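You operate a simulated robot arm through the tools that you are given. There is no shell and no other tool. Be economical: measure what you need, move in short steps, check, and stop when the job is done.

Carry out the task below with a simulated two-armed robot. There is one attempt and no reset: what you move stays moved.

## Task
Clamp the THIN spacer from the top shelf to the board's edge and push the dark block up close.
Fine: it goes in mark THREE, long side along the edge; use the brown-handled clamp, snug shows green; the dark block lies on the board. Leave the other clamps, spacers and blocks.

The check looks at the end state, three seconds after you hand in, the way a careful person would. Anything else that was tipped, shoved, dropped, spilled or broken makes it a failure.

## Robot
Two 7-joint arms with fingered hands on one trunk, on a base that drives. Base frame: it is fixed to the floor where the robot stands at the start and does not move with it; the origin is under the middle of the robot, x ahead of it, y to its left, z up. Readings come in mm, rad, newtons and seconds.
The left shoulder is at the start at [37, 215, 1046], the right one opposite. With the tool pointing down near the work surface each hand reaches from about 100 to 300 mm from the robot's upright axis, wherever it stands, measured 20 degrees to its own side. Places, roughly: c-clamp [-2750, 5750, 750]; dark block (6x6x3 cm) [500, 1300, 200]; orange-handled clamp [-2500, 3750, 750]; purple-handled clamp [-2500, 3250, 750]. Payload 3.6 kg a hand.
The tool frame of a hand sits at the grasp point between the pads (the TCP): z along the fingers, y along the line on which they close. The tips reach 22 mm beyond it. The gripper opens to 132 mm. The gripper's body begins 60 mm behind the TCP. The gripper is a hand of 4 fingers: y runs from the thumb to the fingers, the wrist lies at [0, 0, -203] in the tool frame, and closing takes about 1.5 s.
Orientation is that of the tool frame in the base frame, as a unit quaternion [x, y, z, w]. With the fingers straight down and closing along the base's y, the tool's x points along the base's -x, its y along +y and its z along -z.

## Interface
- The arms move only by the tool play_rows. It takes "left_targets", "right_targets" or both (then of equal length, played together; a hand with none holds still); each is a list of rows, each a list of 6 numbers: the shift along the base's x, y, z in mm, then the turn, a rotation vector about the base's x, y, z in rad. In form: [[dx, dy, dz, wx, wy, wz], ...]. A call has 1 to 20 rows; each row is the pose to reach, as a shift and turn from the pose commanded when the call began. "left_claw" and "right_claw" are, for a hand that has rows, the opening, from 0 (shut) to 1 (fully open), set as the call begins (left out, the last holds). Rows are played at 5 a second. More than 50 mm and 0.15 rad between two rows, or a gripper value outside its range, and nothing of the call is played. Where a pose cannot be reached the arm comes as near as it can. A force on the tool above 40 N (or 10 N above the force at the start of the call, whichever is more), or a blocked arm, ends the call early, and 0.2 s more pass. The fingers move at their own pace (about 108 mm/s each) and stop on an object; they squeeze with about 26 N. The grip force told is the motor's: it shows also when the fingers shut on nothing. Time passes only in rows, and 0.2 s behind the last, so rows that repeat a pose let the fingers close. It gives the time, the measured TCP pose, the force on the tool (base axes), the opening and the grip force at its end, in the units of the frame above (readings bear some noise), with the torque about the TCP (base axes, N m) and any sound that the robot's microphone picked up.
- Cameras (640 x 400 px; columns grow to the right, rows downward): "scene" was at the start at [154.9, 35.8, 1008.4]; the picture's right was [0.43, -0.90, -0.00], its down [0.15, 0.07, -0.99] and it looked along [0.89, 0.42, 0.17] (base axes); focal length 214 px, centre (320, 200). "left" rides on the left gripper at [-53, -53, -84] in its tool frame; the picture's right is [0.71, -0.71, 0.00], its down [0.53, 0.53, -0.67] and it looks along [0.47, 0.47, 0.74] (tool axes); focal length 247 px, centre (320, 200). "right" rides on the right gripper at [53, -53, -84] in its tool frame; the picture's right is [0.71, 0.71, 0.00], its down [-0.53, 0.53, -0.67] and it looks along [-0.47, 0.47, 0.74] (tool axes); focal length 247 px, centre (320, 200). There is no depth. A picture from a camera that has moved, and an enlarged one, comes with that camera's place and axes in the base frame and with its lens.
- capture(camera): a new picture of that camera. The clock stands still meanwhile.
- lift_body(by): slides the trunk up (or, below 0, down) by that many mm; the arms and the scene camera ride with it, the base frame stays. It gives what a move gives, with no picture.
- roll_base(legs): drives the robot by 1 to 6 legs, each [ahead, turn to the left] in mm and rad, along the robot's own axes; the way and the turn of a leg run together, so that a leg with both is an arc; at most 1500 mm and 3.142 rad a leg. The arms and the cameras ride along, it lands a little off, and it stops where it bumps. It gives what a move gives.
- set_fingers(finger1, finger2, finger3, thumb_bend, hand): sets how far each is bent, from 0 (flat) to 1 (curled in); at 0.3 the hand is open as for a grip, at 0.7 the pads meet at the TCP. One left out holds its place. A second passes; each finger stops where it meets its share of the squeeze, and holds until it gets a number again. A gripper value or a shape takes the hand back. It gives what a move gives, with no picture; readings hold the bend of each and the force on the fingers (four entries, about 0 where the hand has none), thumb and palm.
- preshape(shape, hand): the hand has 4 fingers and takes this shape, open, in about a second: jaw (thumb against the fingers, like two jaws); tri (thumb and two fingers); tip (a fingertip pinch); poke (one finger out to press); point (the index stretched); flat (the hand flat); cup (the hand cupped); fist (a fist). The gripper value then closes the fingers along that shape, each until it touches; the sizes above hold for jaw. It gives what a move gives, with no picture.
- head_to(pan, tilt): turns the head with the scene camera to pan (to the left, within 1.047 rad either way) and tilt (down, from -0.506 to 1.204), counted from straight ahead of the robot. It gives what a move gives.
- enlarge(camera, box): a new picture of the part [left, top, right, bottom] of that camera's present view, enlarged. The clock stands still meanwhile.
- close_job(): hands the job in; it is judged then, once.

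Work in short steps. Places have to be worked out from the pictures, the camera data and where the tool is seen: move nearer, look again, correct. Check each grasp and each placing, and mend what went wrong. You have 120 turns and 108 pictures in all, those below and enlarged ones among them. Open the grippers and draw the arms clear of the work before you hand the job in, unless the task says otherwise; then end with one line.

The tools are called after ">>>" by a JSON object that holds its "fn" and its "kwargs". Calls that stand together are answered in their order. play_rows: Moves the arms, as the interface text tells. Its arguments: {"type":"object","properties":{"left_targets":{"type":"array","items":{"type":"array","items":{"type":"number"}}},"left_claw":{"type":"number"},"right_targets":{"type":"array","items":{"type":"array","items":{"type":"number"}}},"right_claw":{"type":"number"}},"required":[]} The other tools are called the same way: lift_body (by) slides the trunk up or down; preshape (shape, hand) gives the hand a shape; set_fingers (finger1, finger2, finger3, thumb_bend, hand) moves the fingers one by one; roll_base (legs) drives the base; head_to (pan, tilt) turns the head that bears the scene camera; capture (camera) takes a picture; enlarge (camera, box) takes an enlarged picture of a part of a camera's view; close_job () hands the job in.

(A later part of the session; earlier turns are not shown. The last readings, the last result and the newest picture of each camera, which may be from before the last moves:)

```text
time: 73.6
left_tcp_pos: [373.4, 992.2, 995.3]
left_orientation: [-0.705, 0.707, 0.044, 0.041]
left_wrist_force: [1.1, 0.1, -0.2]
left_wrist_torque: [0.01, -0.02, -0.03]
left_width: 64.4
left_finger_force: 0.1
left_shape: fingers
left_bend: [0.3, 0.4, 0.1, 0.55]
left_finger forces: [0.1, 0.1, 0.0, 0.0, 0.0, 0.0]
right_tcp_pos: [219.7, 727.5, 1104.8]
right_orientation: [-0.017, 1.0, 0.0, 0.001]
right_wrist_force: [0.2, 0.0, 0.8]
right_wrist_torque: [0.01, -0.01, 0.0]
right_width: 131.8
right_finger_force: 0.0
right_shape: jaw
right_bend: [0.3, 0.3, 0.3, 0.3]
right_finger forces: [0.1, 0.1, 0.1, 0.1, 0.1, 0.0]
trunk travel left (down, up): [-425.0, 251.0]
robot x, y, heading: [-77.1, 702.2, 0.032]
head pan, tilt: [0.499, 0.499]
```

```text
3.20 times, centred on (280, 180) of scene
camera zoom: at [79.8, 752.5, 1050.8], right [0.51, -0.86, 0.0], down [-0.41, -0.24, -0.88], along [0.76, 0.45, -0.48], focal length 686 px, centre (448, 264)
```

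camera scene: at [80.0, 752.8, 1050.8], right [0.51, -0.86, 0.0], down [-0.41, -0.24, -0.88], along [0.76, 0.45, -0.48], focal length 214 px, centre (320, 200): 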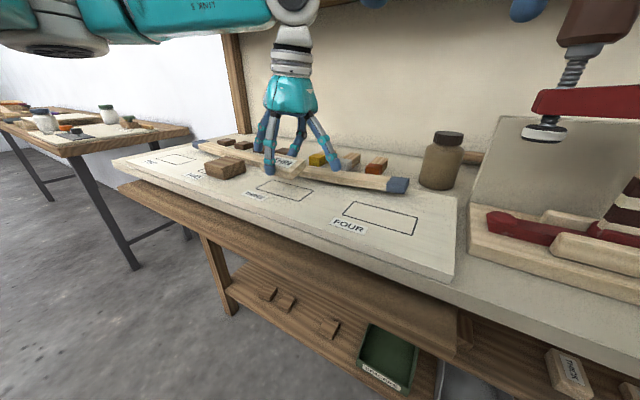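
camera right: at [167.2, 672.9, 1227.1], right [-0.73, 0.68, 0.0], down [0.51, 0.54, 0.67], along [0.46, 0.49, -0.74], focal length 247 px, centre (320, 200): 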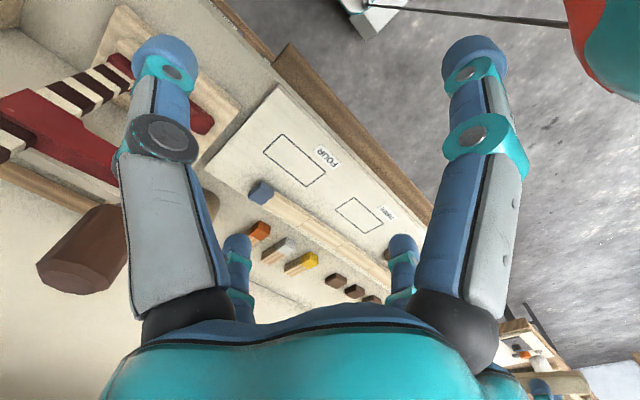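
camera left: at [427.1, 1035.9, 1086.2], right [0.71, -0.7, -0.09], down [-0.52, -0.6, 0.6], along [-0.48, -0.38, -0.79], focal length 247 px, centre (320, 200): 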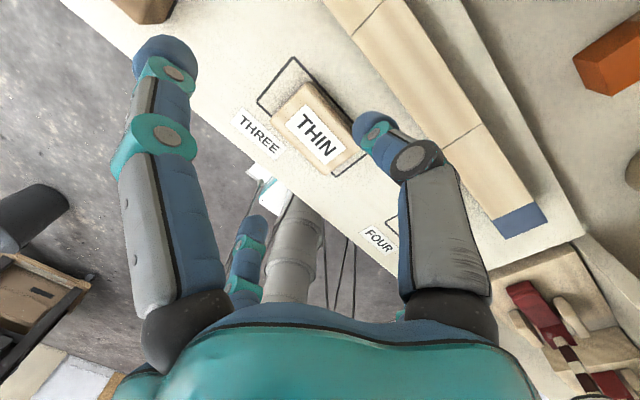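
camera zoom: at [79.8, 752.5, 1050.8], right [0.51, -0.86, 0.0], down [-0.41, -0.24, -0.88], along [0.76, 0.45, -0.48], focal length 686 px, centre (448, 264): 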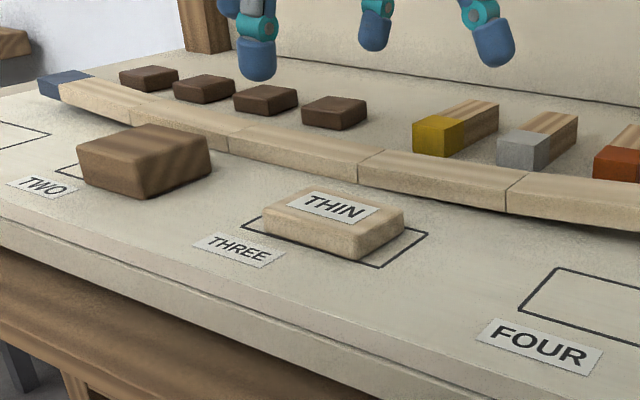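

THIN sits within mark THREE, parallel to the edge. Now I withdraw the left hand and look at the brown clamp with the head.

>>> {"fn": "play_rows", "kwargs": {"left_targets": [[-20, 10, 45, -0.06, 0, 0], [-60, 20, 70, -0.12, 0, 0], [-100, 40, 80, -0.12, 0, 0], [-140, 60, 80, -0.12, 0, 0], [-165, 80, 80, -0.12, 0, 0]]}}

>>> {"fn": "head_to", "kwargs": {"pan": -0.4, "tilt": 0.2}}

>>> {"fn": "capture", "kwargs": {"camera": "scene"}}

```text
refused: row 1 steps farther than a row can; nothing moved
```

```text
time: 74.8
left_tcp_pos: [373.4, 992.4, 996.3]
left_orientation: [-0.706, 0.706, 0.044, 0.041]
left_wrist_force: [-0.6, 0.3, 0.0]
left_wrist_torque: [0.0, 0.03, -0.02]
left_width: 64.3
left_finger_force: 0.0
left_shape: fingers
left_bend: [0.3, 0.4, 0.1, 0.55]
left_finger forces: [0.0, 0.0, 0.0, 0.0, 0.0, 0.1]
right_tcp_pos: [219.7, 727.8, 1105.8]
right_orientation: [-0.017, 1.0, 0.0, 0.0]
right_wrist_force: [-0.1, -0.1, -1.5]
right_wrist_torque: [-0.02, -0.02, -0.02]
right_width: 132.1
right_finger_force: 0.0
right_shape: jaw
right_bend: [0.3, 0.3, 0.3, 0.3]
right_finger forces: [0.0, 0.1, 0.1, 0.1, 0.0, 0.1]
trunk travel left (down, up): [-425.0, 251.0]
robot x, y, heading: [-74.7, 706.6, 0.032]
head pan, tilt: [-0.4, 0.201]
```

```text
59 pictures are left
camera scene: at [88.6, 673.3, 1078.4], right [-0.36, -0.93, 0.0], down [-0.19, 0.07, -0.98], along [0.92, -0.35, -0.2], focal length 214 px, centre (320, 200)
```

scene: 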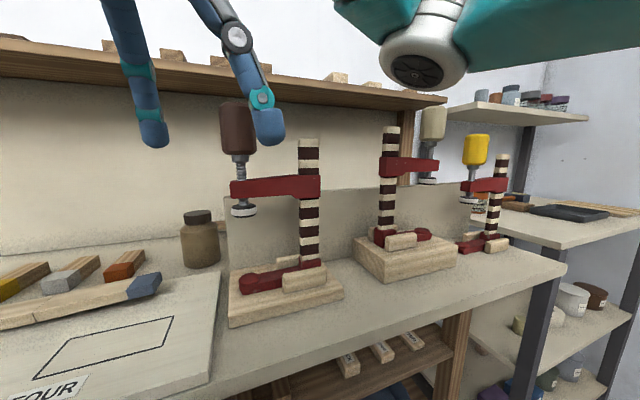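

The rows were too long; I'll redo that retreat. First an enlarged view of the brown clamp.

>>> {"fn": "enlarge", "kwargs": {"camera": "scene", "box": [200, 90, 360, 340]}}

>>> {"fn": "play_rows", "kwargs": {"left_targets": [[-15, 8, 40, -0.06, 0, 0], [-45, 16, 65, -0.12, 0, 0], [-85, 30, 80, -0.12, 0, 0], [-125, 45, 80, -0.12, 0, 0], [-160, 65, 80, -0.12, 0, 0]]}}

```text
1.60 times, centred on (280, 215) of scene
camera zoom: at [88.6, 673.3, 1078.4], right [-0.36, -0.93, 0.0], down [-0.19, 0.07, -0.98], along [0.92, -0.35, -0.2], focal length 343 px, centre (384, 176)
```

zoom: 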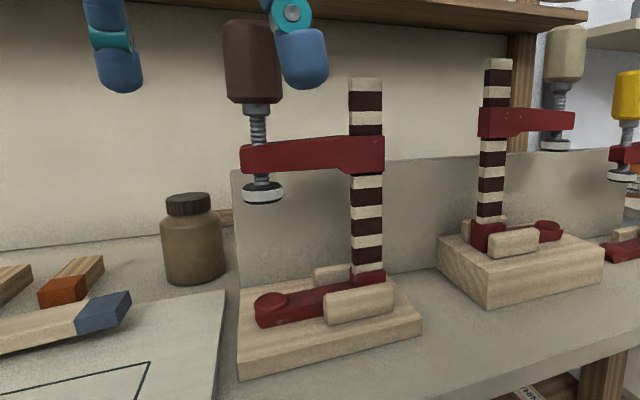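

```text
time: 76.0
left_tcp_pos: [212.7, 1057.6, 1077.8]
left_orientation: [-0.707, 0.708, 0.001, 0.0]
left_wrist_force: [-0.1, -0.1, 0.0]
left_wrist_torque: [-0.03, -0.01, -0.02]
left_width: 64.4
left_finger_force: 0.0
left_shape: fingers
left_bend: [0.3, 0.4, 0.1, 0.55]
left_finger forces: [0.1, 0.0, 0.1, 0.0, 0.1, 0.0]
right_tcp_pos: [217.0, 727.6, 1105.0]
right_orientation: [-0.017, 1.0, 0.0, 0.001]
right_wrist_force: [-0.6, -0.1, 0.2]
right_wrist_torque: [0.02, -0.02, -0.02]
right_width: 132.1
right_finger_force: 0.1
right_shape: jaw
right_bend: [0.3, 0.3, 0.3, 0.3]
right_finger forces: [0.0, 0.0, 0.0, 0.1, 0.1, 0.1]
trunk travel left (down, up): [-425.0, 251.0]
robot x, y, heading: [-75.2, 708.7, 0.034]
head pan, tilt: [-0.4, 0.201]
```

Clamp geometry: bar at ≈[384,577] (z 895–1100), jaws pointing +y, spindle/handle at y≈669 (handle z≈1080–1143), opening ≈88 mm, ~50 mm of bar protruding above the arm. Plan: grip that bar top with the left hand from above, turn it −90° and slide it onto the edge. First I move the right hand out of the way.

>>> {"fn": "play_rows", "kwargs": {"right_targets": [[-20, -25, 20, 0, 0, 0], [-40, -60, 40, 0, 0, 0], [-60, -100, 45, 0, 0, 0], [-75, -140, 45, 0, 0, 0], [-90, -180, 45, 0, 0, 0], [-105, -220, 45, 0, 0, 0], [-115, -255, 45, 0, 0, 0]]}}

>>> {"fn": "head_to", "kwargs": {"pan": -0.3, "tilt": 0.2}}

>>> {"fn": "enlarge", "kwargs": {"camera": "scene", "box": [220, 80, 440, 330]}}

```text
time: 77.6
left_tcp_pos: [215.5, 1056.1, 1077.2]
left_orientation: [0.707, -0.707, -0.001, 0.001]
left_wrist_force: [-0.3, -0.2, 1.5]
left_wrist_torque: [0.02, 0.02, -0.02]
left_width: 64.5
left_finger_force: 0.0
left_shape: fingers
left_bend: [0.3, 0.4, 0.1, 0.55]
left_finger forces: [0.0, 0.1, 0.0, 0.1, 0.0, 0.0]
right_tcp_pos: [115.3, 505.4, 1149.2]
right_orientation: [-0.017, 1.0, -0.001, 0.001]
right_wrist_force: [5.5, -3.8, -0.7]
right_wrist_torque: [0.0, -0.03, 0.23]
right_width: 131.8
right_finger_force: 0.0
right_shape: jaw
right_bend: [0.36, 0.3, 0.3, 0.3]
right_finger forces: [0.0, 0.1, 0.0, 0.0, 0.1, 0.0]
right hand out of reach, approached as far as the arm can: row 7
trunk travel left (down, up): [-425.0, 251.0]
robot x, y, heading: [-72.7, 705.1, 0.034]
head pan, tilt: [-0.4, 0.201]
```

```text
time: 78.3
left_tcp_pos: [213.7, 1057.3, 1077.4]
left_orientation: [0.707, -0.707, -0.002, 0.002]
left_wrist_force: [0.0, 0.9, 0.2]
left_wrist_torque: [0.05, -0.02, -0.03]
left_width: 64.3
left_finger_force: 0.1
left_shape: fingers
left_bend: [0.3, 0.4, 0.1, 0.55]
left_finger forces: [0.0, 0.0, 0.0, 0.0, 0.0, 0.0]
right_tcp_pos: [115.6, 505.2, 1149.1]
right_orientation: [-0.018, 1.0, -0.002, 0.001]
right_wrist_force: [6.2, -10.6, -1.8]
right_wrist_torque: [-0.02, -0.13, 0.73]
right_width: 131.8
right_finger_force: 0.0
right_shape: jaw
right_bend: [0.36, 0.3, 0.3, 0.3]
right_finger forces: [0.0, 0.1, 0.0, 0.0, 0.1, 0.1]
trunk travel left (down, up): [-425.0, 251.0]
robot x, y, heading: [-76.3, 704.4, 0.032]
head pan, tilt: [-0.3, 0.201]
```

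```text
1.60 times, centred on (330, 205) of scene
camera zoom: at [91.1, 682.1, 1078.5], right [-0.26, -0.96, 0.0], down [-0.19, 0.05, -0.98], along [0.95, -0.26, -0.2], focal length 343 px, centre (304, 192)
```

zoom: 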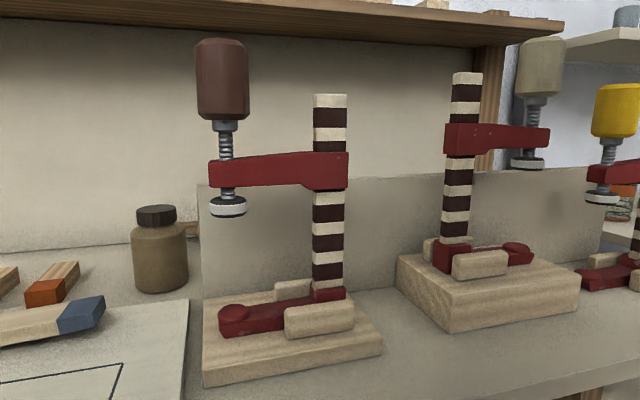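

The clamp's bar top is at about [390,577,1100] and the handle at y≈669. The right hand is lightly pressing on the robot's own body, so I ease it forward, and bring the left hand above the bar at a safe height.

>>> {"fn": "play_rows", "kwargs": {"right_targets": [[25, -10, 0, 0, 0, 0], [40, -20, 0, 0, 0, 0], [40, -20, 0, 0, 0, 0], [40, -20, 0, 0, 0, 0], [40, -20, 0, 0, 0, 0], [40, -20, 0, 0, 0, 0], [40, -20, 0, 0, 0, 0], [40, -20, 0, 0, 0, 0], [40, -20, 0, 0, 0, 0], [40, -20, 0, 0, 0, 0], [40, -20, 0, 0, 0, 0], [40, -20, 0, 0, 0, 0], [40, -20, 0, 0, 0, 0], [40, -20, 0, 0, 0, 0]], "left_targets": [[0, -10, 40, 0, 0, 0], [0, -25, 85, 0, 0, 0], [10, -50, 120, 0, 0, 0], [25, -90, 138, 0, 0, 0], [40, -130, 138, 0, 0, 0], [55, -170, 138, 0, 0, 0], [70, -210, 138, 0, 0, 0], [85, -250, 138, 0, 0, 0], [100, -290, 138, 0, 0, 0], [115, -330, 138, 0, 0, 0], [130, -370, 138, 0, 0, 0], [145, -410, 138, 0, 0, 0], [165, -445, 138, 0, 0, 0], [178, -480, 138, 0, 0, 0]]}}

>>> {"fn": "capture", "kwargs": {"camera": "left"}}

>>> {"fn": "capture", "kwargs": {"camera": "scene"}}

```text
time: 81.2
left_tcp_pos: [446.9, 729.6, 1254.8]
left_orientation: [0.77, -0.634, 0.045, 0.047]
left_wrist_force: [0.3, -0.4, 0.1]
left_wrist_torque: [0.03, 0.02, 0.01]
left_width: 64.3
left_finger_force: 0.1
left_shape: fingers
left_bend: [0.3, 0.4, 0.1, 0.55]
left_finger forces: [0.0, 0.1, 0.0, 0.0, 0.0, 0.1]
left hand out of reach, approached as far as the arm can: row 13, 14
right_tcp_pos: [156.5, 486.0, 1149.2]
right_orientation: [-0.017, 1.0, 0.0, -0.001]
right_wrist_force: [-1.1, -0.1, 0.0]
right_wrist_torque: [0.03, -0.01, -0.04]
right_width: 132.1
right_finger_force: 0.0
right_shape: jaw
right_bend: [0.3, 0.3, 0.3, 0.3]
right_finger forces: [0.0, 0.0, 0.0, 0.0, 0.0, 0.1]
trunk travel left (down, up): [-425.0, 251.0]
robot x, y, heading: [-76.1, 707.4, 0.028]
head pan, tilt: [-0.3, 0.201]
stopped in row 14 (left hand): the arm was blocked; the commanded pose is now the measured one
```

```text
56 pictures are left
camera left: at [488.7, 803.5, 1330.5], right [0.83, -0.55, 0.08], down [-0.42, -0.53, 0.74], along [-0.37, -0.65, -0.67], focal length 247 px, centre (320, 200)
```

left: 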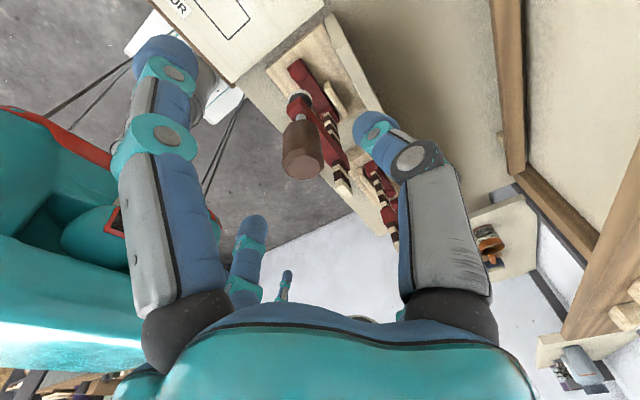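

```text
55 pictures are left
camera scene: at [91.7, 681.9, 1078.4], right [-0.26, -0.96, 0.0], down [-0.19, 0.05, -0.98], along [0.95, -0.26, -0.2], focal length 214 px, centre (320, 200)
```

scene: 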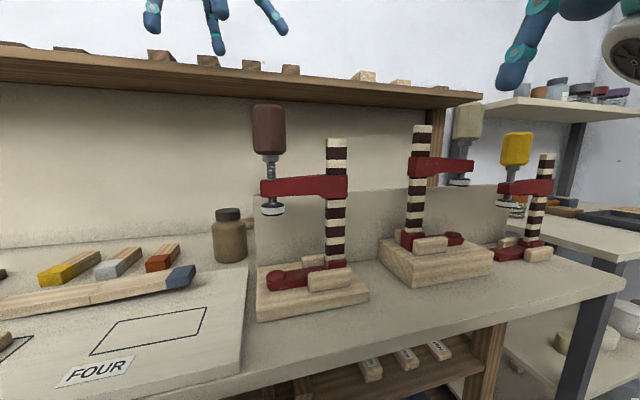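

The left arm can't cross that far (blocked at y≈730). The right hand is better placed for the clamp, so I bring the left hand back to its side first.

>>> {"fn": "play_rows", "kwargs": {"left_targets": [[-25, 35, 0, 0.03, 0, 0], [-50, 70, 0, 0.06, 0, 0], [-80, 105, -10, 0.1, 0, 0], [-110, 140, -20, 0.13, 0, 0], [-140, 175, -20, 0.13, 0, 0], [-170, 210, -20, 0.13, 0, 0], [-195, 250, -20, 0.13, 0, 0], [-205, 295, -20, 0.13, 0, 0], [-205, 330, -20, 0.13, 0, 0]]}}

>>> {"fn": "play_rows", "kwargs": {"left_targets": [[0, 0, 0, 0, 0, -0.14], [0, 0, 0, 0, 0, -0.28], [0, 0, 0, 0, 0, -0.42], [0, 0, 0, 0, 0, -0.56], [0, 0, 0, 0, 0, -0.7], [0, 0, 0, 0, 0, -0.84], [0, 0, 0, 0, 0, -0.98], [0, 0, 0, 0, 0, -1.12], [0, 0, 0, 0, 0, -1.26], [0, 0, 0, 0, 0, -1.4], [0, 0, 0, 0, 0, -1.54], [0, 0, 0, 0, 0, -1.68], [0, 0, 0, 0, 0, -1.76]]}}

>>> {"fn": "play_rows", "kwargs": {"right_targets": [[35, 0, 20, 0, 0, 0], [70, 10, 50, 0, 0, 0], [105, 20, 80, 0, 0, 0], [140, 30, 80, 0, 0, 0], [170, 45, 80, 0, 0, 0], [200, 60, 80, 0, 0, 0], [220, 75, 80, 0, 0, 0], [235, 90, 80, 0, 0, 0]]}}

>>> {"fn": "capture", "kwargs": {"camera": "right"}}

```text
time: 83.2
left_tcp_pos: [239.8, 1055.9, 1234.1]
left_orientation: [0.768, -0.64, 0.002, -0.005]
left_wrist_force: [0.6, -0.4, 0.1]
left_wrist_torque: [-0.04, 0.0, 0.01]
left_width: 64.5
left_finger_force: 0.0
left_shape: fingers
left_bend: [0.3, 0.4, 0.1, 0.55]
left_finger forces: [0.0, 0.0, 0.0, 0.0, 0.0, 0.0]
right_tcp_pos: [156.4, 487.8, 1149.1]
right_orientation: [-0.016, 1.0, 0.0, 0.001]
right_wrist_force: [0.4, 0.3, -0.4]
right_wrist_torque: [-0.02, 0.02, 0.0]
right_width: 132.0
right_finger_force: 0.0
right_shape: jaw
right_bend: [0.3, 0.3, 0.3, 0.3]
right_finger forces: [0.1, 0.0, 0.0, 0.0, 0.1, 0.0]
trunk travel left (down, up): [-425.0, 251.0]
robot x, y, heading: [-77.6, 703.7, 0.035]
head pan, tilt: [-0.3, 0.201]
```

```text
time: 86.0
left_tcp_pos: [238.2, 1054.9, 1234.1]
left_orientation: [0.004, 1.0, -0.005, 0.002]
left_wrist_force: [0.8, 0.5, 0.4]
left_wrist_torque: [-0.04, -0.02, -0.02]
left_width: 64.4
left_finger_force: 0.2
left_shape: fingers
left_bend: [0.3, 0.4, 0.1, 0.55]
left_finger forces: [0.0, 0.0, 0.1, 0.1, 0.0, 0.0]
right_tcp_pos: [155.7, 487.1, 1149.0]
right_orientation: [-0.017, 1.0, 0.001, 0.001]
right_wrist_force: [0.7, -1.1, 0.2]
right_wrist_torque: [0.0, 0.02, 0.01]
right_width: 132.1
right_finger_force: 0.1
right_shape: jaw
right_bend: [0.3, 0.3, 0.3, 0.3]
right_finger forces: [0.0, 0.1, 0.1, 0.0, 0.1, 0.0]
trunk travel left (down, up): [-425.0, 251.0]
robot x, y, heading: [-77.3, 702.1, 0.035]
head pan, tilt: [-0.3, 0.201]
```

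```text
time: 87.8
left_tcp_pos: [238.9, 1054.6, 1234.2]
left_orientation: [0.004, 1.0, -0.005, 0.002]
left_wrist_force: [0.2, 0.3, 0.5]
left_wrist_torque: [-0.02, 0.02, -0.01]
left_width: 64.3
left_finger_force: 0.0
left_shape: fingers
left_bend: [0.3, 0.4, 0.1, 0.55]
left_finger forces: [0.1, 0.0, 0.0, 0.1, 0.0, 0.1]
right_tcp_pos: [251.4, 597.0, 1192.8]
right_orientation: [-0.017, 1.0, 0.002, 0.001]
right_wrist_force: [0.2, -0.3, -0.6]
right_wrist_torque: [0.02, 0.02, 0.01]
right_width: 131.6
right_finger_force: 0.0
right_shape: jaw
right_bend: [0.3, 0.3, 0.3, 0.3]
right_finger forces: [0.1, 0.0, 0.0, 0.1, 0.1, 0.1]
right hand out of reach, approached as far as the arm can: row 2, 3, 4, 5, 6, 7, 8
trunk travel left (down, up): [-425.0, 251.0]
robot x, y, heading: [-76.7, 709.3, 0.031]
head pan, tilt: [-0.3, 0.201]
```

```text
54 pictures are left
camera right: at [199.4, 542.3, 1275.6], right [-0.73, 0.68, 0.0], down [0.51, 0.54, 0.67], along [0.46, 0.49, -0.74], focal length 247 px, centre (320, 200)
```

right: 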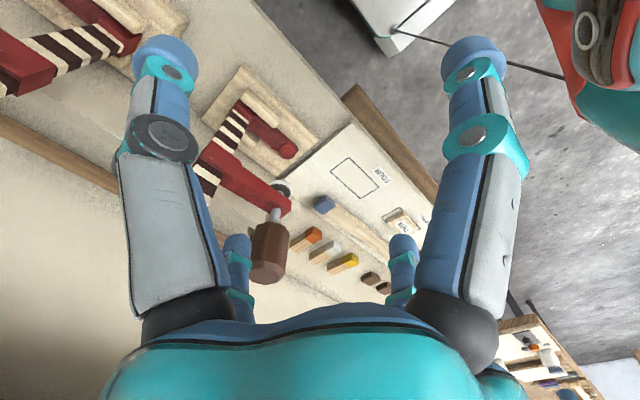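

The right arm stalled at [251,597,1193], probably a bad elbow configuration after being folded in. I try stepping forward again from here.

>>> {"fn": "play_rows", "kwargs": {"right_targets": [[0, 0, 0, 0, 0, 0], [-60, -15, -36, 0, 0, 0], [-30, -15, -30, 0, 0, 0], [0, -15, -10, 0, 0, 0], [0, -15, 0, 0, 0, 0]]}}

>>> {"fn": "lift_body", "kwargs": {"by": 120}}

```text
refused: row 2 steps farther than a row can; nothing moved
```

```text
time: 89.3
left_tcp_pos: [239.3, 1054.7, 1354.4]
left_orientation: [0.004, 1.0, -0.006, 0.0]
left_wrist_force: [-0.7, -0.2, -1.2]
left_wrist_torque: [-0.03, -0.02, 0.01]
left_width: 64.3
left_finger_force: 0.0
left_shape: fingers
left_bend: [0.3, 0.4, 0.1, 0.55]
left_finger forces: [0.0, 0.0, 0.0, 0.1, 0.0, 0.0]
right_tcp_pos: [246.6, 597.2, 1314.4]
right_orientation: [-0.015, 1.0, 0.001, 0.005]
right_wrist_force: [-0.1, 0.5, 0.1]
right_wrist_torque: [-0.03, -0.02, 0.01]
right_width: 131.7
right_finger_force: 0.1
right_shape: jaw
right_bend: [0.3, 0.3, 0.3, 0.3]
right_finger forces: [0.0, 0.0, 0.0, 0.0, 0.0, 0.1]
trunk travel left (down, up): [-545.0, 131.0]
robot x, y, heading: [-76.5, 704.8, 0.037]
head pan, tilt: [-0.3, 0.201]
```

Trunk is now higher, so lowering the right hand from the commanded point should be reachable. I step it down toward z≈1220.

>>> {"fn": "play_rows", "kwargs": {"right_targets": [[0, 0, -30, 0, 0, 0], [0, 0, -60, 0, 0, 0], [0, 0, -90, 0, 0, 0], [0, 0, -110, 0, 0, 0], [0, 0, -110, 0, 0, 0]]}}

>>> {"fn": "capture", "kwargs": {"camera": "scene"}}

```text
time: 90.5
left_tcp_pos: [239.4, 1054.4, 1354.4]
left_orientation: [0.005, 1.0, -0.005, 0.002]
left_wrist_force: [0.2, -0.4, 0.5]
left_wrist_torque: [-0.03, 0.0, 0.0]
left_width: 64.3
left_finger_force: 0.0
left_shape: fingers
left_bend: [0.3, 0.4, 0.1, 0.55]
left_finger forces: [0.1, 0.1, 0.0, 0.1, 0.0, 0.0]
right_tcp_pos: [246.4, 596.9, 1203.9]
right_orientation: [-0.015, 1.0, 0.002, 0.006]
right_wrist_force: [1.8, 0.2, -0.2]
right_wrist_torque: [0.0, -0.02, -0.02]
right_width: 131.6
right_finger_force: 0.0
right_shape: jaw
right_bend: [0.3, 0.3, 0.3, 0.3]
right_finger forces: [0.1, 0.0, 0.0, 0.0, 0.0, 0.1]
trunk travel left (down, up): [-545.0, 131.0]
robot x, y, heading: [-72.6, 704.6, 0.034]
head pan, tilt: [-0.3, 0.201]
```

```text
53 pictures are left
camera scene: at [90.5, 682.1, 1200.2], right [-0.26, -0.96, 0.0], down [-0.19, 0.05, -0.98], along [0.95, -0.26, -0.2], focal length 214 px, centre (320, 200)
```

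scene: 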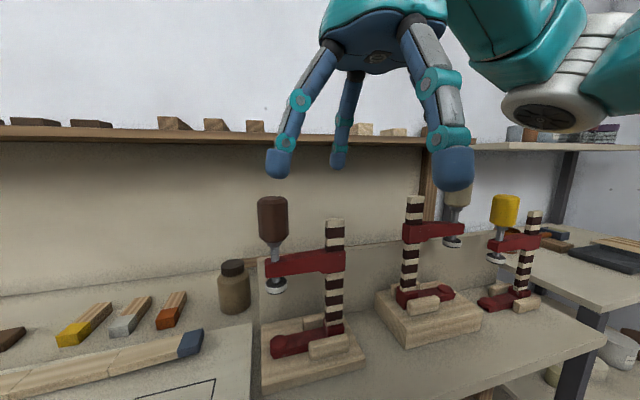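

It moves freely now. I step the right hand to above the bar at [390,577].

>>> {"fn": "play_rows", "kwargs": {"right_targets": [[35, -5, 5, 0, 0, 0], [70, -10, 10, 0, 0, 0], [105, -15, 15, 0, 0, 0], [130, -20, 15, 0, 0, 0], [145, -20, 15, 0, 0, 0]]}}

>>> {"fn": "capture", "kwargs": {"camera": "right"}}

```text
time: 91.7
left_tcp_pos: [238.7, 1054.9, 1354.2]
left_orientation: [0.004, 1.0, -0.005, 0.002]
left_wrist_force: [1.3, 0.6, -0.1]
left_wrist_torque: [-0.03, -0.01, 0.02]
left_width: 64.3
left_finger_force: 0.0
left_shape: fingers
left_bend: [0.3, 0.4, 0.1, 0.55]
left_finger forces: [0.0, 0.1, 0.1, 0.0, 0.1, 0.0]
right_tcp_pos: [265.4, 602.9, 1216.0]
right_orientation: [-0.014, 1.0, 0.001, 0.006]
right_wrist_force: [0.6, 0.1, -0.1]
right_wrist_torque: [-0.01, -0.03, -0.02]
right_width: 132.2
right_finger_force: 0.1
right_shape: jaw
right_bend: [0.3, 0.3, 0.3, 0.3]
right_finger forces: [0.0, 0.1, 0.0, 0.1, 0.1, 0.0]
right hand out of reach, approached as far as the arm can: row 1, 2, 3, 4, 5
trunk travel left (down, up): [-545.0, 131.0]
robot x, y, heading: [-76.4, 703.2, 0.032]
head pan, tilt: [-0.3, 0.201]
```

```text
52 pictures are left
camera right: at [212.0, 548.0, 1297.8], right [-0.73, 0.69, -0.01], down [0.5, 0.54, 0.67], along [0.47, 0.49, -0.74], focal length 247 px, centre (320, 200)
```

right: 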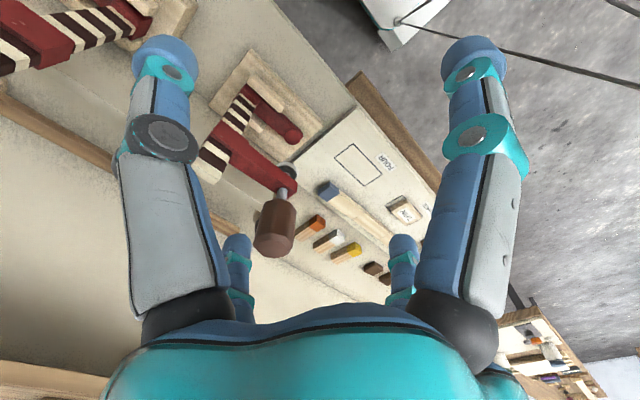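

Still limited at x≈265, likely elbow configuration. I return the right hand to its original inner pose, then approach via the front.

>>> {"fn": "play_rows", "kwargs": {"right_targets": [[-15, 30, 0, 0, 0, 0], [-30, 65, 0, 0, 0, 0], [-45, 100, 0, 0, 0, 0], [-50, 125, 0, 0, 0, 0], [-50, 125, 0, 0, 0, 0], [-10, 125, 0, 0, 0, 0], [30, 115, 0, 0, 0, 0], [70, 100, 0, 0, 0, 0], [100, 80, 0, 0, 0, 0]]}}

```text
time: 93.7
left_tcp_pos: [240.1, 1053.1, 1353.6]
left_orientation: [0.003, 1.0, -0.004, 0.001]
left_wrist_force: [-0.7, -0.2, -0.1]
left_wrist_torque: [0.02, -0.03, 0.0]
left_width: 64.1
left_finger_force: 0.0
left_shape: fingers
left_bend: [0.3, 0.4, 0.1, 0.55]
left_finger forces: [0.0, 0.1, 0.1, 0.1, 0.1, 0.0]
right_tcp_pos: [275.1, 698.2, 1220.3]
right_orientation: [-0.015, 1.0, 0.002, 0.005]
right_wrist_force: [-0.4, -0.1, -0.4]
right_wrist_torque: [-0.02, -0.01, -0.02]
right_width: 132.1
right_finger_force: 0.1
right_shape: jaw
right_bend: [0.3, 0.3, 0.3, 0.3]
right_finger forces: [0.0, 0.0, 0.0, 0.0, 0.0, 0.1]
right hand out of reach, approached as far as the arm can: row 7, 8, 9
trunk travel left (down, up): [-545.0, 131.0]
robot x, y, heading: [-72.4, 704.3, 0.032]
head pan, tilt: [-0.3, 0.201]
```

Reach is 405 mm from the shoulder only, so probably a wrist-roll limit: the right tool is turned 180° from the mirror of the left. I test a yaw of the right hand, then stretch forward.

>>> {"fn": "play_rows", "kwargs": {"right_targets": [[-30, 0, 0, 0, 0, 0.14], [-30, 0, 0, 0, 0, 0.28], [-30, 0, 0, 0, 0, 0.42], [-30, 0, 0, 0, 0, 0.56], [-30, 0, 0, 0, 0, 0.7], [-30, 0, 0, 0, 0, 0.84], [0, -10, 0, 0, 0, 0.84], [40, -30, 0, 0, 0, 0.84], [75, -60, 0, 0, 0, 0.84], [110, -90, 0, 0, 0, 0.84]]}}

```text
time: 94.8
left_tcp_pos: [239.4, 1054.7, 1355.6]
left_orientation: [0.003, 1.0, -0.006, 0.002]
left_wrist_force: [-0.2, -0.7, -0.5]
left_wrist_torque: [0.03, -0.02, -0.02]
left_width: 64.3
left_finger_force: 0.1
left_shape: fingers
left_bend: [0.3, 0.4, 0.1, 0.55]
left_finger forces: [0.1, 0.1, 0.0, 0.0, 0.1, 0.0]
right_tcp_pos: [141.1, 684.1, 1218.7]
right_orientation: [-0.287, 0.958, -0.003, 0.015]
right_wrist_force: [17.9, -6.6, -5.1]
right_wrist_torque: [-0.09, 0.13, -0.02]
right_width: 132.0
right_finger_force: 0.0
right_shape: jaw
right_bend: [0.34, 0.4, 0.3, 0.3]
right_finger forces: [0.1, 0.0, 0.1, 0.0, 0.0, 0.0]
right hand out of reach, approached as far as the arm can: row 1, 2, 3, 4, 5
trunk travel left (down, up): [-545.0, 131.0]
robot x, y, heading: [-78.4, 707.1, 0.034]
head pan, tilt: [-0.3, 0.201]
stopped in row 5 (right hand): the force on the tool passed its limit at 63 N (the readings are from after the stop); the commanded pose is now the measured one
```

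Positive yaw drives it inward — wrong direction. I back away from the body and yaw negative instead.

>>> {"fn": "play_rows", "kwargs": {"right_targets": [[25, 10, 0, 0, 0, -0.12], [45, 20, 0, 0, 0, -0.26], [65, 30, 0, 0, 0, -0.4], [75, 30, 0, 0, 0, -0.54], [75, 30, 0, 0, 0, -0.68], [75, 30, 0, 0, 0, -0.82], [75, 30, 0, 0, 0, -0.96], [75, 30, 0, 0, 0, -1.1], [75, 30, 0, 0, 0, -1.24]]}}

>>> {"fn": "play_rows", "kwargs": {"right_targets": [[40, -10, 0, 0, 0, -0.1], [80, -20, 0, 0, 0, -0.2], [115, -45, 0, 0, 0, -0.3], [150, -75, 0, 0, 0, -0.4], [170, -110, 0, 0, 0, -0.5]]}}

```text
time: 96.8
left_tcp_pos: [240.2, 1054.6, 1354.7]
left_orientation: [0.004, 1.0, -0.005, 0.002]
left_wrist_force: [0.6, 0.6, -0.3]
left_wrist_torque: [-0.03, 0.03, -0.04]
left_width: 64.1
left_finger_force: 0.0
left_shape: fingers
left_bend: [0.3, 0.4, 0.1, 0.55]
left_finger forces: [0.0, 0.1, 0.1, 0.0, 0.0, 0.0]
right_tcp_pos: [214.9, 715.5, 1218.9]
right_orientation: [0.323, 0.946, -0.008, 0.011]
right_wrist_force: [1.4, 0.8, 0.6]
right_wrist_torque: [-0.02, 0.02, 0.02]
right_width: 131.9
right_finger_force: 0.0
right_shape: jaw
right_bend: [0.3, 0.3, 0.3, 0.3]
right_finger forces: [0.1, 0.0, 0.0, 0.0, 0.0, 0.0]
trunk travel left (down, up): [-545.0, 131.0]
robot x, y, heading: [-76.4, 707.3, 0.033]
head pan, tilt: [-0.3, 0.201]
```

```text
time: 98.0
left_tcp_pos: [238.2, 1053.5, 1355.0]
left_orientation: [0.003, 1.0, -0.005, 0.002]
left_wrist_force: [-0.1, -0.2, 0.1]
left_wrist_torque: [0.02, 0.0, 0.01]
left_width: 64.2
left_finger_force: 0.1
left_shape: fingers
left_bend: [0.3, 0.4, 0.1, 0.55]
left_finger forces: [0.0, 0.1, 0.0, 0.0, 0.0, 0.0]
right_tcp_pos: [386.4, 603.2, 1218.3]
right_orientation: [0.545, 0.838, -0.01, 0.008]
right_wrist_force: [-0.1, -0.2, 0.1]
right_wrist_torque: [-0.01, 0.0, -0.02]
right_width: 132.1
right_finger_force: 0.0
right_shape: jaw
right_bend: [0.3, 0.3, 0.3, 0.3]
right_finger forces: [0.0, 0.0, 0.0, 0.0, 0.1, 0.0]
trunk travel left (down, up): [-545.0, 131.0]
robot x, y, heading: [-74.9, 702.7, 0.033]
head pan, tilt: [-0.3, 0.201]
```

Negative yaw frees the arm. I finish to yaw −90° over the bar and look.

>>> {"fn": "play_rows", "kwargs": {"right_targets": [[2, -8, 0, 0, 0, -0.14], [4, -16, 0, 0, 0, -0.28], [4, -25, 0, 0, 0, -0.42], [4, -25, 0, 0, 0, -0.42]]}}

>>> {"fn": "capture", "kwargs": {"camera": "right"}}

>>> {"fn": "capture", "kwargs": {"camera": "scene"}}

```text
time: 99.0
left_tcp_pos: [239.3, 1054.6, 1354.4]
left_orientation: [0.004, 1.0, -0.005, 0.002]
left_wrist_force: [0.3, 0.7, -0.4]
left_wrist_torque: [-0.03, -0.02, 0.01]
left_width: 64.2
left_finger_force: 0.1
left_shape: fingers
left_bend: [0.3, 0.4, 0.1, 0.55]
left_finger forces: [0.0, 0.0, 0.1, 0.1, 0.0, 0.0]
right_tcp_pos: [388.9, 577.7, 1219.1]
right_orientation: [0.708, 0.706, -0.013, 0.007]
right_wrist_force: [1.1, -0.2, 0.7]
right_wrist_torque: [-0.01, 0.0, -0.02]
right_width: 131.9
right_finger_force: 0.0
right_shape: jaw
right_bend: [0.3, 0.3, 0.3, 0.3]
right_finger forces: [0.0, 0.0, 0.0, 0.1, 0.0, 0.1]
trunk travel left (down, up): [-545.0, 131.0]
robot x, y, heading: [-77.4, 704.8, 0.033]
head pan, tilt: [-0.3, 0.201]
```

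```text
51 pictures are left
camera right: at [336.6, 635.5, 1301.1], right [0.71, 0.7, -0.03], down [0.53, -0.51, 0.68], along [0.46, -0.49, -0.74], focal length 247 px, centre (320, 200)
```

right: 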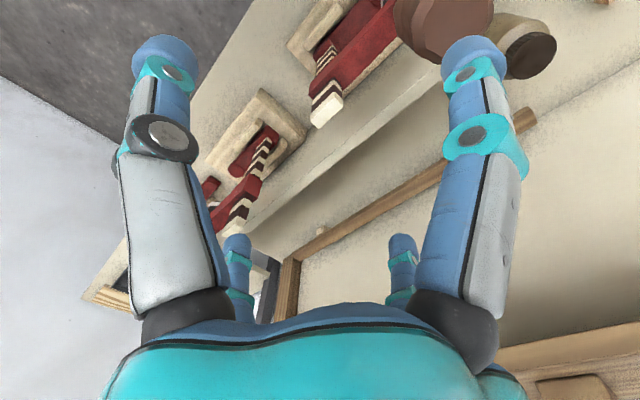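

```text
50 pictures are left
camera scene: at [90.7, 682.4, 1200.2], right [-0.26, -0.96, 0.0], down [-0.19, 0.05, -0.98], along [0.95, -0.26, -0.2], focal length 214 px, centre (320, 200)
```

scene: 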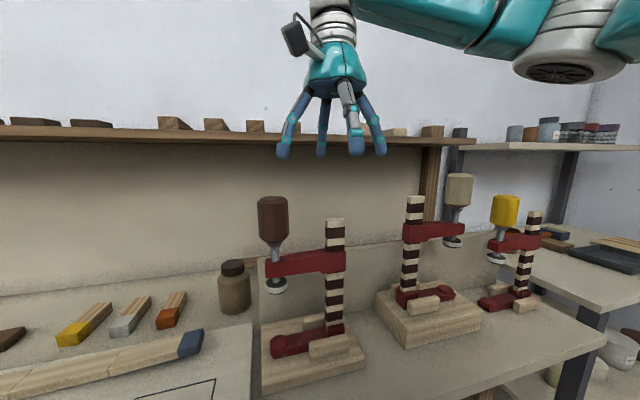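

The bar's top face shows in the right camera near [391,579]. I enlarge to find the exact centre and size.

>>> {"fn": "enlarge", "kwargs": {"camera": "right", "box": [270, 0, 430, 140]}}

```text
2.86 times, centred on (350, 70) of right
camera zoom: at [336.6, 635.5, 1301.1], right [0.71, 0.7, -0.03], down [0.53, -0.51, 0.68], along [0.46, -0.49, -0.74], focal length 706 px, centre (234, 571)
```

zoom: 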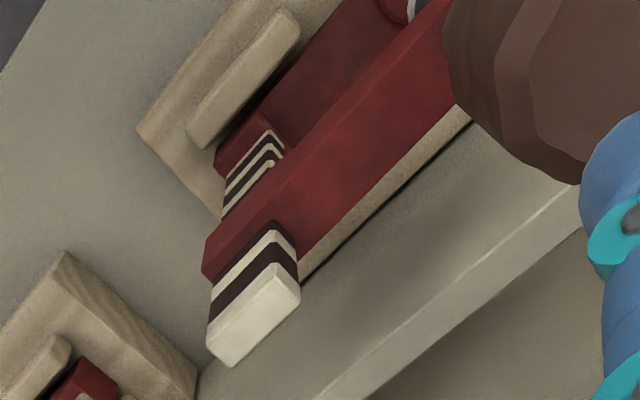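

The bar is a flat 10 × 28 mm section: x 392–401, y 561–590. I pre-bend the digits so they fit between bar and handle, then descend to just above the bar top with TCP at [396.5,569].

>>> {"fn": "set_fingers", "kwargs": {"hand": "right", "finger1": 0.5, "finger2": 0.5, "finger3": 0.3, "thumb_bend": 0.5}}

>>> {"fn": "play_rows", "kwargs": {"right_targets": [[3, -4, -25, 0, 0, 0], [7, -9, -55, 0, 0, 0], [7, -9, -80, 0, 0, 0], [7, -9, -80, 0, 0, 0]]}}

>>> {"fn": "capture", "kwargs": {"camera": "right"}}

>>> {"fn": "enlarge", "kwargs": {"camera": "scene", "box": [220, 80, 420, 280]}}

```text
time: 100.0
left_tcp_pos: [239.7, 1054.6, 1355.2]
left_orientation: [0.003, 1.0, -0.005, 0.003]
left_wrist_force: [-1.2, 0.7, 0.2]
left_wrist_torque: [0.0, 0.04, 0.0]
left_width: 64.3
left_finger_force: 0.1
left_shape: fingers
left_bend: [0.3, 0.4, 0.1, 0.55]
left_finger forces: [0.0, 0.0, 0.1, 0.1, 0.0, 0.1]
right_tcp_pos: [389.0, 579.2, 1218.5]
right_orientation: [0.707, 0.707, -0.013, 0.006]
right_wrist_force: [1.1, 0.2, -0.3]
right_wrist_torque: [0.0, -0.03, -0.01]
right_width: 41.0
right_finger_force: 0.0
right_shape: fingers
right_bend: [0.5, 0.5, 0.3, 0.5]
right_finger forces: [0.1, 0.0, 0.1, 0.0, 0.0, 0.0]
trunk travel left (down, up): [-545.0, 131.0]
robot x, y, heading: [-75.3, 706.8, 0.031]
head pan, tilt: [-0.3, 0.201]
```

```text
time: 101.0
left_tcp_pos: [238.9, 1055.2, 1354.3]
left_orientation: [0.004, 1.0, -0.006, 0.002]
left_wrist_force: [-0.4, -0.3, 0.7]
left_wrist_torque: [0.0, 0.03, -0.01]
left_width: 64.3
left_finger_force: 0.1
left_shape: fingers
left_bend: [0.3, 0.4, 0.1, 0.55]
left_finger forces: [0.0, 0.0, 0.1, 0.0, 0.0, 0.0]
right_tcp_pos: [395.1, 570.3, 1138.6]
right_orientation: [0.708, 0.706, -0.012, 0.006]
right_wrist_force: [0.3, -0.2, 0.3]
right_wrist_torque: [0.0, -0.02, 0.0]
right_width: 41.1
right_finger_force: 0.0
right_shape: fingers
right_bend: [0.5, 0.5, 0.3, 0.5]
right_finger forces: [0.0, 0.0, 0.0, 0.0, 0.0, 0.1]
trunk travel left (down, up): [-545.0, 131.0]
robot x, y, heading: [-74.3, 702.7, 0.035]
head pan, tilt: [-0.3, 0.201]
```

```text
48 pictures are left
camera right: at [342.5, 626.1, 1220.7], right [0.71, 0.71, -0.03], down [0.53, -0.51, 0.68], along [0.46, -0.49, -0.74], focal length 247 px, centre (320, 200)
```

right: 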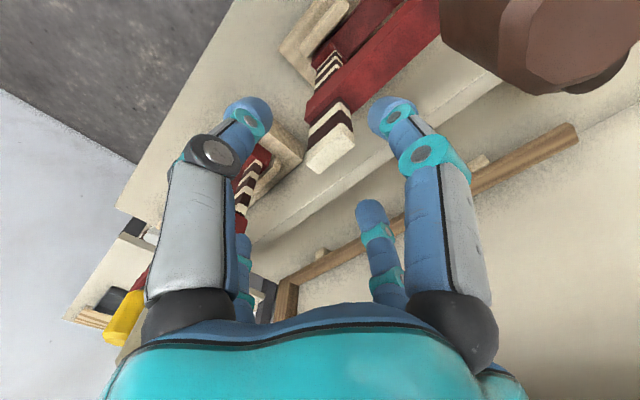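

```text
2.00 times, centred on (320, 180) of scene
camera zoom: at [90.6, 682.1, 1200.2], right [-0.26, -0.96, 0.0], down [-0.19, 0.05, -0.98], along [0.95, -0.26, -0.2], focal length 429 px, centre (320, 240)
```

zoom: 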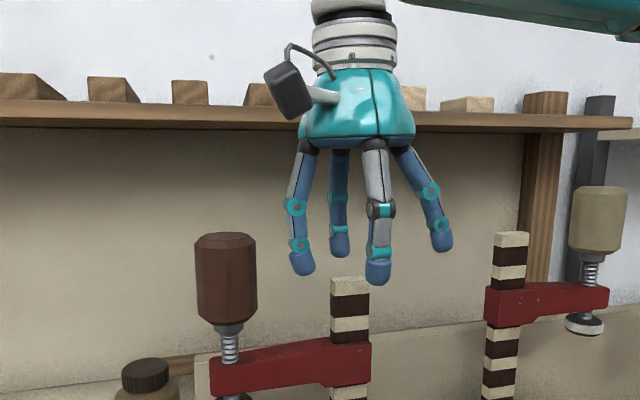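

Clearance between finger1 and the handle looks about 20 mm. I lower to z≈1082, with the digits straddling the bar.

>>> {"fn": "play_rows", "kwargs": {"right_targets": [[1, 0, -20, 0, 0, 0], [1, 0, -40, 0, 0, 0], [1, 0, -57, 0, 0, 0], [1, 0, -57, 0, 0, 0]]}}

>>> {"fn": "capture", "kwargs": {"camera": "right"}}

>>> {"fn": "enlarge", "kwargs": {"camera": "scene", "box": [220, 120, 420, 320]}}

```text
time: 102.0
left_tcp_pos: [239.8, 1054.2, 1355.0]
left_orientation: [0.004, 1.0, -0.005, 0.002]
left_wrist_force: [-0.4, -0.3, 0.4]
left_wrist_torque: [-0.01, 0.0, -0.03]
left_width: 64.2
left_finger_force: 0.0
left_shape: fingers
left_bend: [0.3, 0.4, 0.1, 0.55]
left_finger forces: [0.1, 0.1, 0.0, 0.0, 0.1, 0.0]
right_tcp_pos: [396.8, 571.7, 1081.7]
right_orientation: [0.707, 0.707, -0.012, 0.006]
right_wrist_force: [0.2, 0.6, 0.2]
right_wrist_torque: [0.03, 0.0, 0.0]
right_width: 41.1
right_finger_force: 0.1
right_shape: fingers
right_bend: [0.5, 0.5, 0.3, 0.5]
right_finger forces: [0.0, 0.0, 0.0, 0.1, 0.1, 0.1]
trunk travel left (down, up): [-545.0, 131.0]
robot x, y, heading: [-72.8, 705.7, 0.031]
head pan, tilt: [-0.3, 0.201]
```

```text
46 pictures are left
camera right: at [343.5, 626.8, 1163.8], right [0.71, 0.71, -0.03], down [0.53, -0.51, 0.68], along [0.47, -0.49, -0.74], focal length 247 px, centre (320, 200)
```

right: 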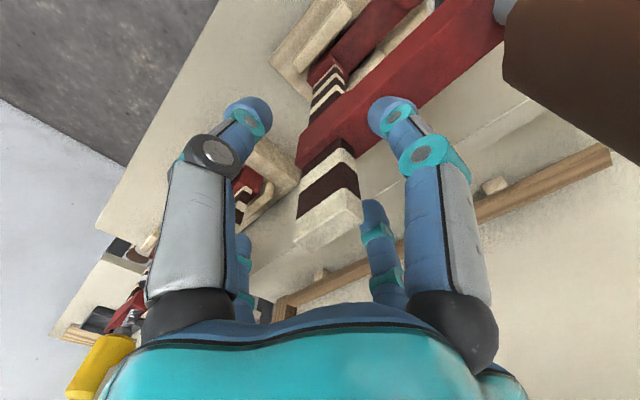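

```text
2.00 times, centred on (320, 220) of scene
camera zoom: at [90.6, 682.1, 1200.2], right [-0.26, -0.96, 0.0], down [-0.19, 0.05, -0.98], along [0.95, -0.26, -0.2], focal length 429 px, centre (320, 160)
```

zoom: 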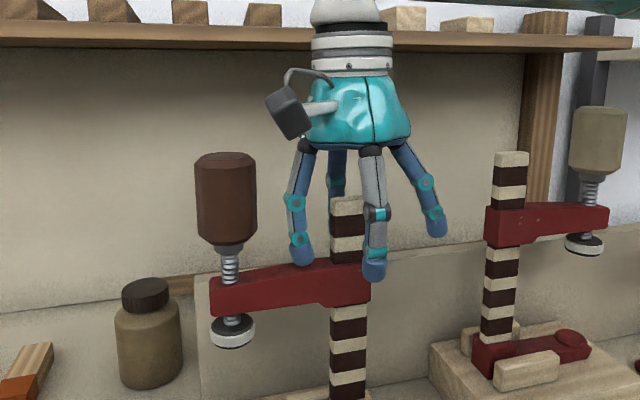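

The digits straddle the bar properly. I close thumb to 0.66 (position-limited) with finger2 against it.

>>> {"fn": "set_fingers", "kwargs": {"hand": "right", "finger2": 0.9, "thumb_bend": 0.66}}

>>> {"fn": "set_fingers", "kwargs": {"hand": "right", "finger1": 0.62, "finger3": 0.62}}

>>> {"fn": "capture", "kwargs": {"camera": "right"}}

```text
time: 103.0
left_tcp_pos: [240.1, 1054.8, 1355.0]
left_orientation: [0.003, 1.0, -0.005, 0.002]
left_wrist_force: [-0.4, 0.1, -0.3]
left_wrist_torque: [-0.04, -0.05, 0.01]
left_width: 64.1
left_finger_force: 0.1
left_shape: fingers
left_bend: [0.3, 0.4, 0.1, 0.55]
left_finger forces: [0.0, 0.0, 0.0, 0.0, 0.0, 0.1]
right_tcp_pos: [394.6, 570.4, 1081.5]
right_orientation: [0.708, 0.706, -0.013, 0.007]
right_wrist_force: [-0.2, 0.7, -1.3]
right_wrist_torque: [-0.01, 0.08, 0.04]
right_width: 29.1
right_finger_force: 5.0
right_shape: fingers
right_bend: [0.5, 0.75, 0.3, 0.63]
right_finger forces: [0.0, 5.3, 0.0, 0.1, 5.6, 0.1]
trunk travel left (down, up): [-545.0, 131.0]
robot x, y, heading: [-74.1, 705.4, 0.034]
head pan, tilt: [-0.3, 0.201]
```

```text
time: 104.0
left_tcp_pos: [238.9, 1054.4, 1354.8]
left_orientation: [0.004, 1.0, -0.005, 0.002]
left_wrist_force: [-0.2, 0.3, 0.1]
left_wrist_torque: [-0.02, -0.03, 0.01]
left_width: 64.4
left_finger_force: 0.1
left_shape: fingers
left_bend: [0.3, 0.4, 0.1, 0.55]
left_finger forces: [0.0, 0.0, 0.0, 0.1, 0.0, 0.0]
right_tcp_pos: [397.4, 569.9, 1081.2]
right_orientation: [0.708, 0.706, -0.012, 0.007]
right_wrist_force: [0.0, 1.7, 0.0]
right_wrist_torque: [0.04, 0.07, -0.02]
right_width: 14.7
right_finger_force: 6.1
right_shape: fingers
right_bend: [0.6, 0.75, 0.62, 0.63]
right_finger forces: [1.6, 5.2, 0.0, 0.1, 5.8, 0.0]
trunk travel left (down, up): [-545.0, 131.0]
robot x, y, heading: [-75.5, 701.1, 0.032]
head pan, tilt: [-0.3, 0.201]
```

```text
44 pictures are left
camera right: at [343.6, 626.7, 1163.9], right [0.71, 0.71, -0.03], down [0.53, -0.51, 0.68], along [0.46, -0.49, -0.74], focal length 247 px, centre (320, 200)
```

right: 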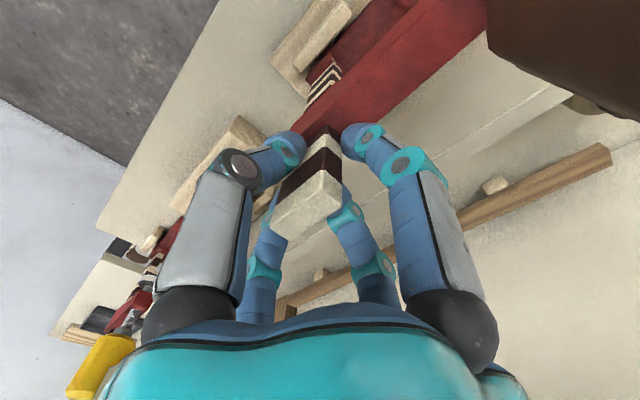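

The grip is centred but weak (≈5.5 N). I increase thumb bend modestly and tighten the side digits.

>>> {"fn": "set_fingers", "kwargs": {"hand": "right", "finger1": 0.8, "finger2": 1.0, "finger3": 0.8, "thumb_bend": 0.78}}

>>> {"fn": "play_rows", "kwargs": {"right_targets": [[0, 0, 4, 0, 0, 0], [0, 0, 8, 0, 0, 0]]}}

>>> {"fn": "enlarge", "kwargs": {"camera": "scene", "box": [220, 140, 420, 390]}}

```text
time: 105.0
left_tcp_pos: [240.5, 1054.6, 1355.4]
left_orientation: [0.004, 1.0, -0.006, 0.002]
left_wrist_force: [-0.5, -0.1, 0.4]
left_wrist_torque: [0.01, 0.01, 0.01]
left_width: 64.3
left_finger_force: 0.0
left_shape: fingers
left_bend: [0.3, 0.4, 0.1, 0.55]
left_finger forces: [0.1, 0.1, 0.1, 0.0, 0.0, 0.0]
right_tcp_pos: [397.0, 570.2, 1080.3]
right_orientation: [0.708, 0.706, -0.014, 0.006]
right_wrist_force: [0.4, 0.8, -0.9]
right_wrist_torque: [0.08, 0.05, -0.02]
right_width: 9.6
right_finger_force: 21.2
right_shape: fingers
right_bend: [0.63, 0.76, 0.64, 0.65]
right_finger forces: [10.1, 8.0, 8.6, 0.1, 16.2, 0.1]
trunk travel left (down, up): [-545.0, 131.0]
robot x, y, heading: [-74.4, 707.9, 0.038]
head pan, tilt: [-0.3, 0.201]
```

```text
time: 105.6
left_tcp_pos: [239.5, 1054.7, 1354.7]
left_orientation: [0.004, 1.0, -0.006, 0.001]
left_wrist_force: [-1.1, -0.2, -0.2]
left_wrist_torque: [0.0, 0.01, 0.05]
left_width: 64.3
left_finger_force: 0.0
left_shape: fingers
left_bend: [0.3, 0.4, 0.1, 0.55]
left_finger forces: [0.0, 0.1, 0.0, 0.0, 0.0, 0.0]
right_tcp_pos: [396.4, 569.8, 1087.9]
right_orientation: [0.708, 0.706, -0.014, 0.006]
right_wrist_force: [-1.0, 0.3, -4.7]
right_wrist_torque: [-0.11, 0.04, -0.01]
right_width: 9.3
right_finger_force: 20.3
right_shape: fingers
right_bend: [0.63, 0.76, 0.65, 0.65]
right_finger forces: [7.4, 8.7, 9.4, 0.0, 15.7, 0.0]
trunk travel left (down, up): [-545.0, 131.0]
robot x, y, heading: [-75.4, 705.7, 0.033]
head pan, tilt: [-0.3, 0.201]
```

```text
1.60 times, centred on (320, 265) of scene
camera zoom: at [91.0, 682.0, 1200.1], right [-0.26, -0.96, 0.0], down [-0.19, 0.05, -0.98], along [0.94, -0.26, -0.2], focal length 343 px, centre (320, 96)
```

zoom: 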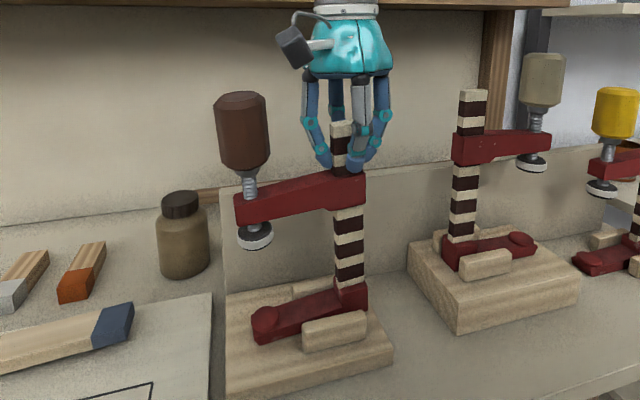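

The clamp is lifting (≈4.7 N weight) with the jaw end drooping slightly. I lift further to clear the chocks and check the hanging angle.

>>> {"fn": "play_rows", "kwargs": {"right_targets": [[0, 0, 20, 0, 0, 0], [0, 0, 45, 0, 0, 0], [-10, 0, 65, 0, 0, 0], [-10, 0, 65, 0, 0, 0]]}}

>>> {"fn": "enlarge", "kwargs": {"camera": "scene", "box": [220, 80, 420, 330]}}

```text
time: 106.6
left_tcp_pos: [239.8, 1055.1, 1353.7]
left_orientation: [0.004, 1.0, -0.006, 0.001]
left_wrist_force: [-0.2, -0.6, -0.2]
left_wrist_torque: [0.01, 0.02, 0.04]
left_width: 64.3
left_finger_force: 0.1
left_shape: fingers
left_bend: [0.3, 0.4, 0.1, 0.55]
left_finger forces: [0.1, 0.0, 0.0, 0.0, 0.1, 0.0]
right_tcp_pos: [387.4, 570.3, 1154.6]
right_orientation: [0.708, 0.706, -0.014, 0.006]
right_wrist_force: [0.1, -0.2, -5.1]
right_wrist_torque: [-0.14, -0.03, 0.0]
right_width: 9.1
right_finger_force: 22.7
right_shape: fingers
right_bend: [0.63, 0.76, 0.64, 0.65]
right_finger forces: [9.3, 8.5, 11.2, 0.0, 15.1, 0.0]
trunk travel left (down, up): [-545.0, 131.0]
robot x, y, heading: [-71.6, 703.2, 0.034]
head pan, tilt: [-0.3, 0.201]
```

```text
1.60 times, centred on (320, 205) of scene
camera zoom: at [91.4, 682.0, 1200.1], right [-0.26, -0.96, 0.0], down [-0.19, 0.05, -0.98], along [0.94, -0.26, -0.2], focal length 343 px, centre (320, 192)
```

zoom: 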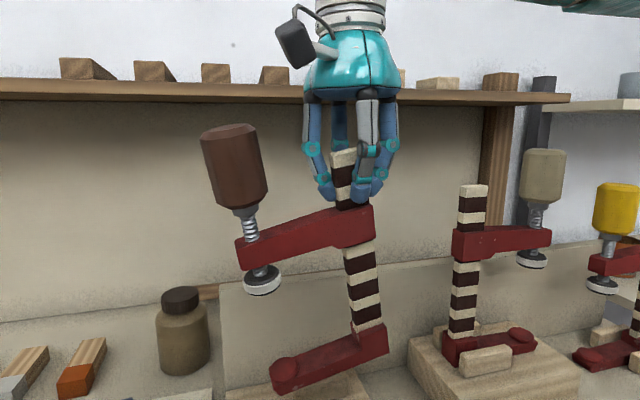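

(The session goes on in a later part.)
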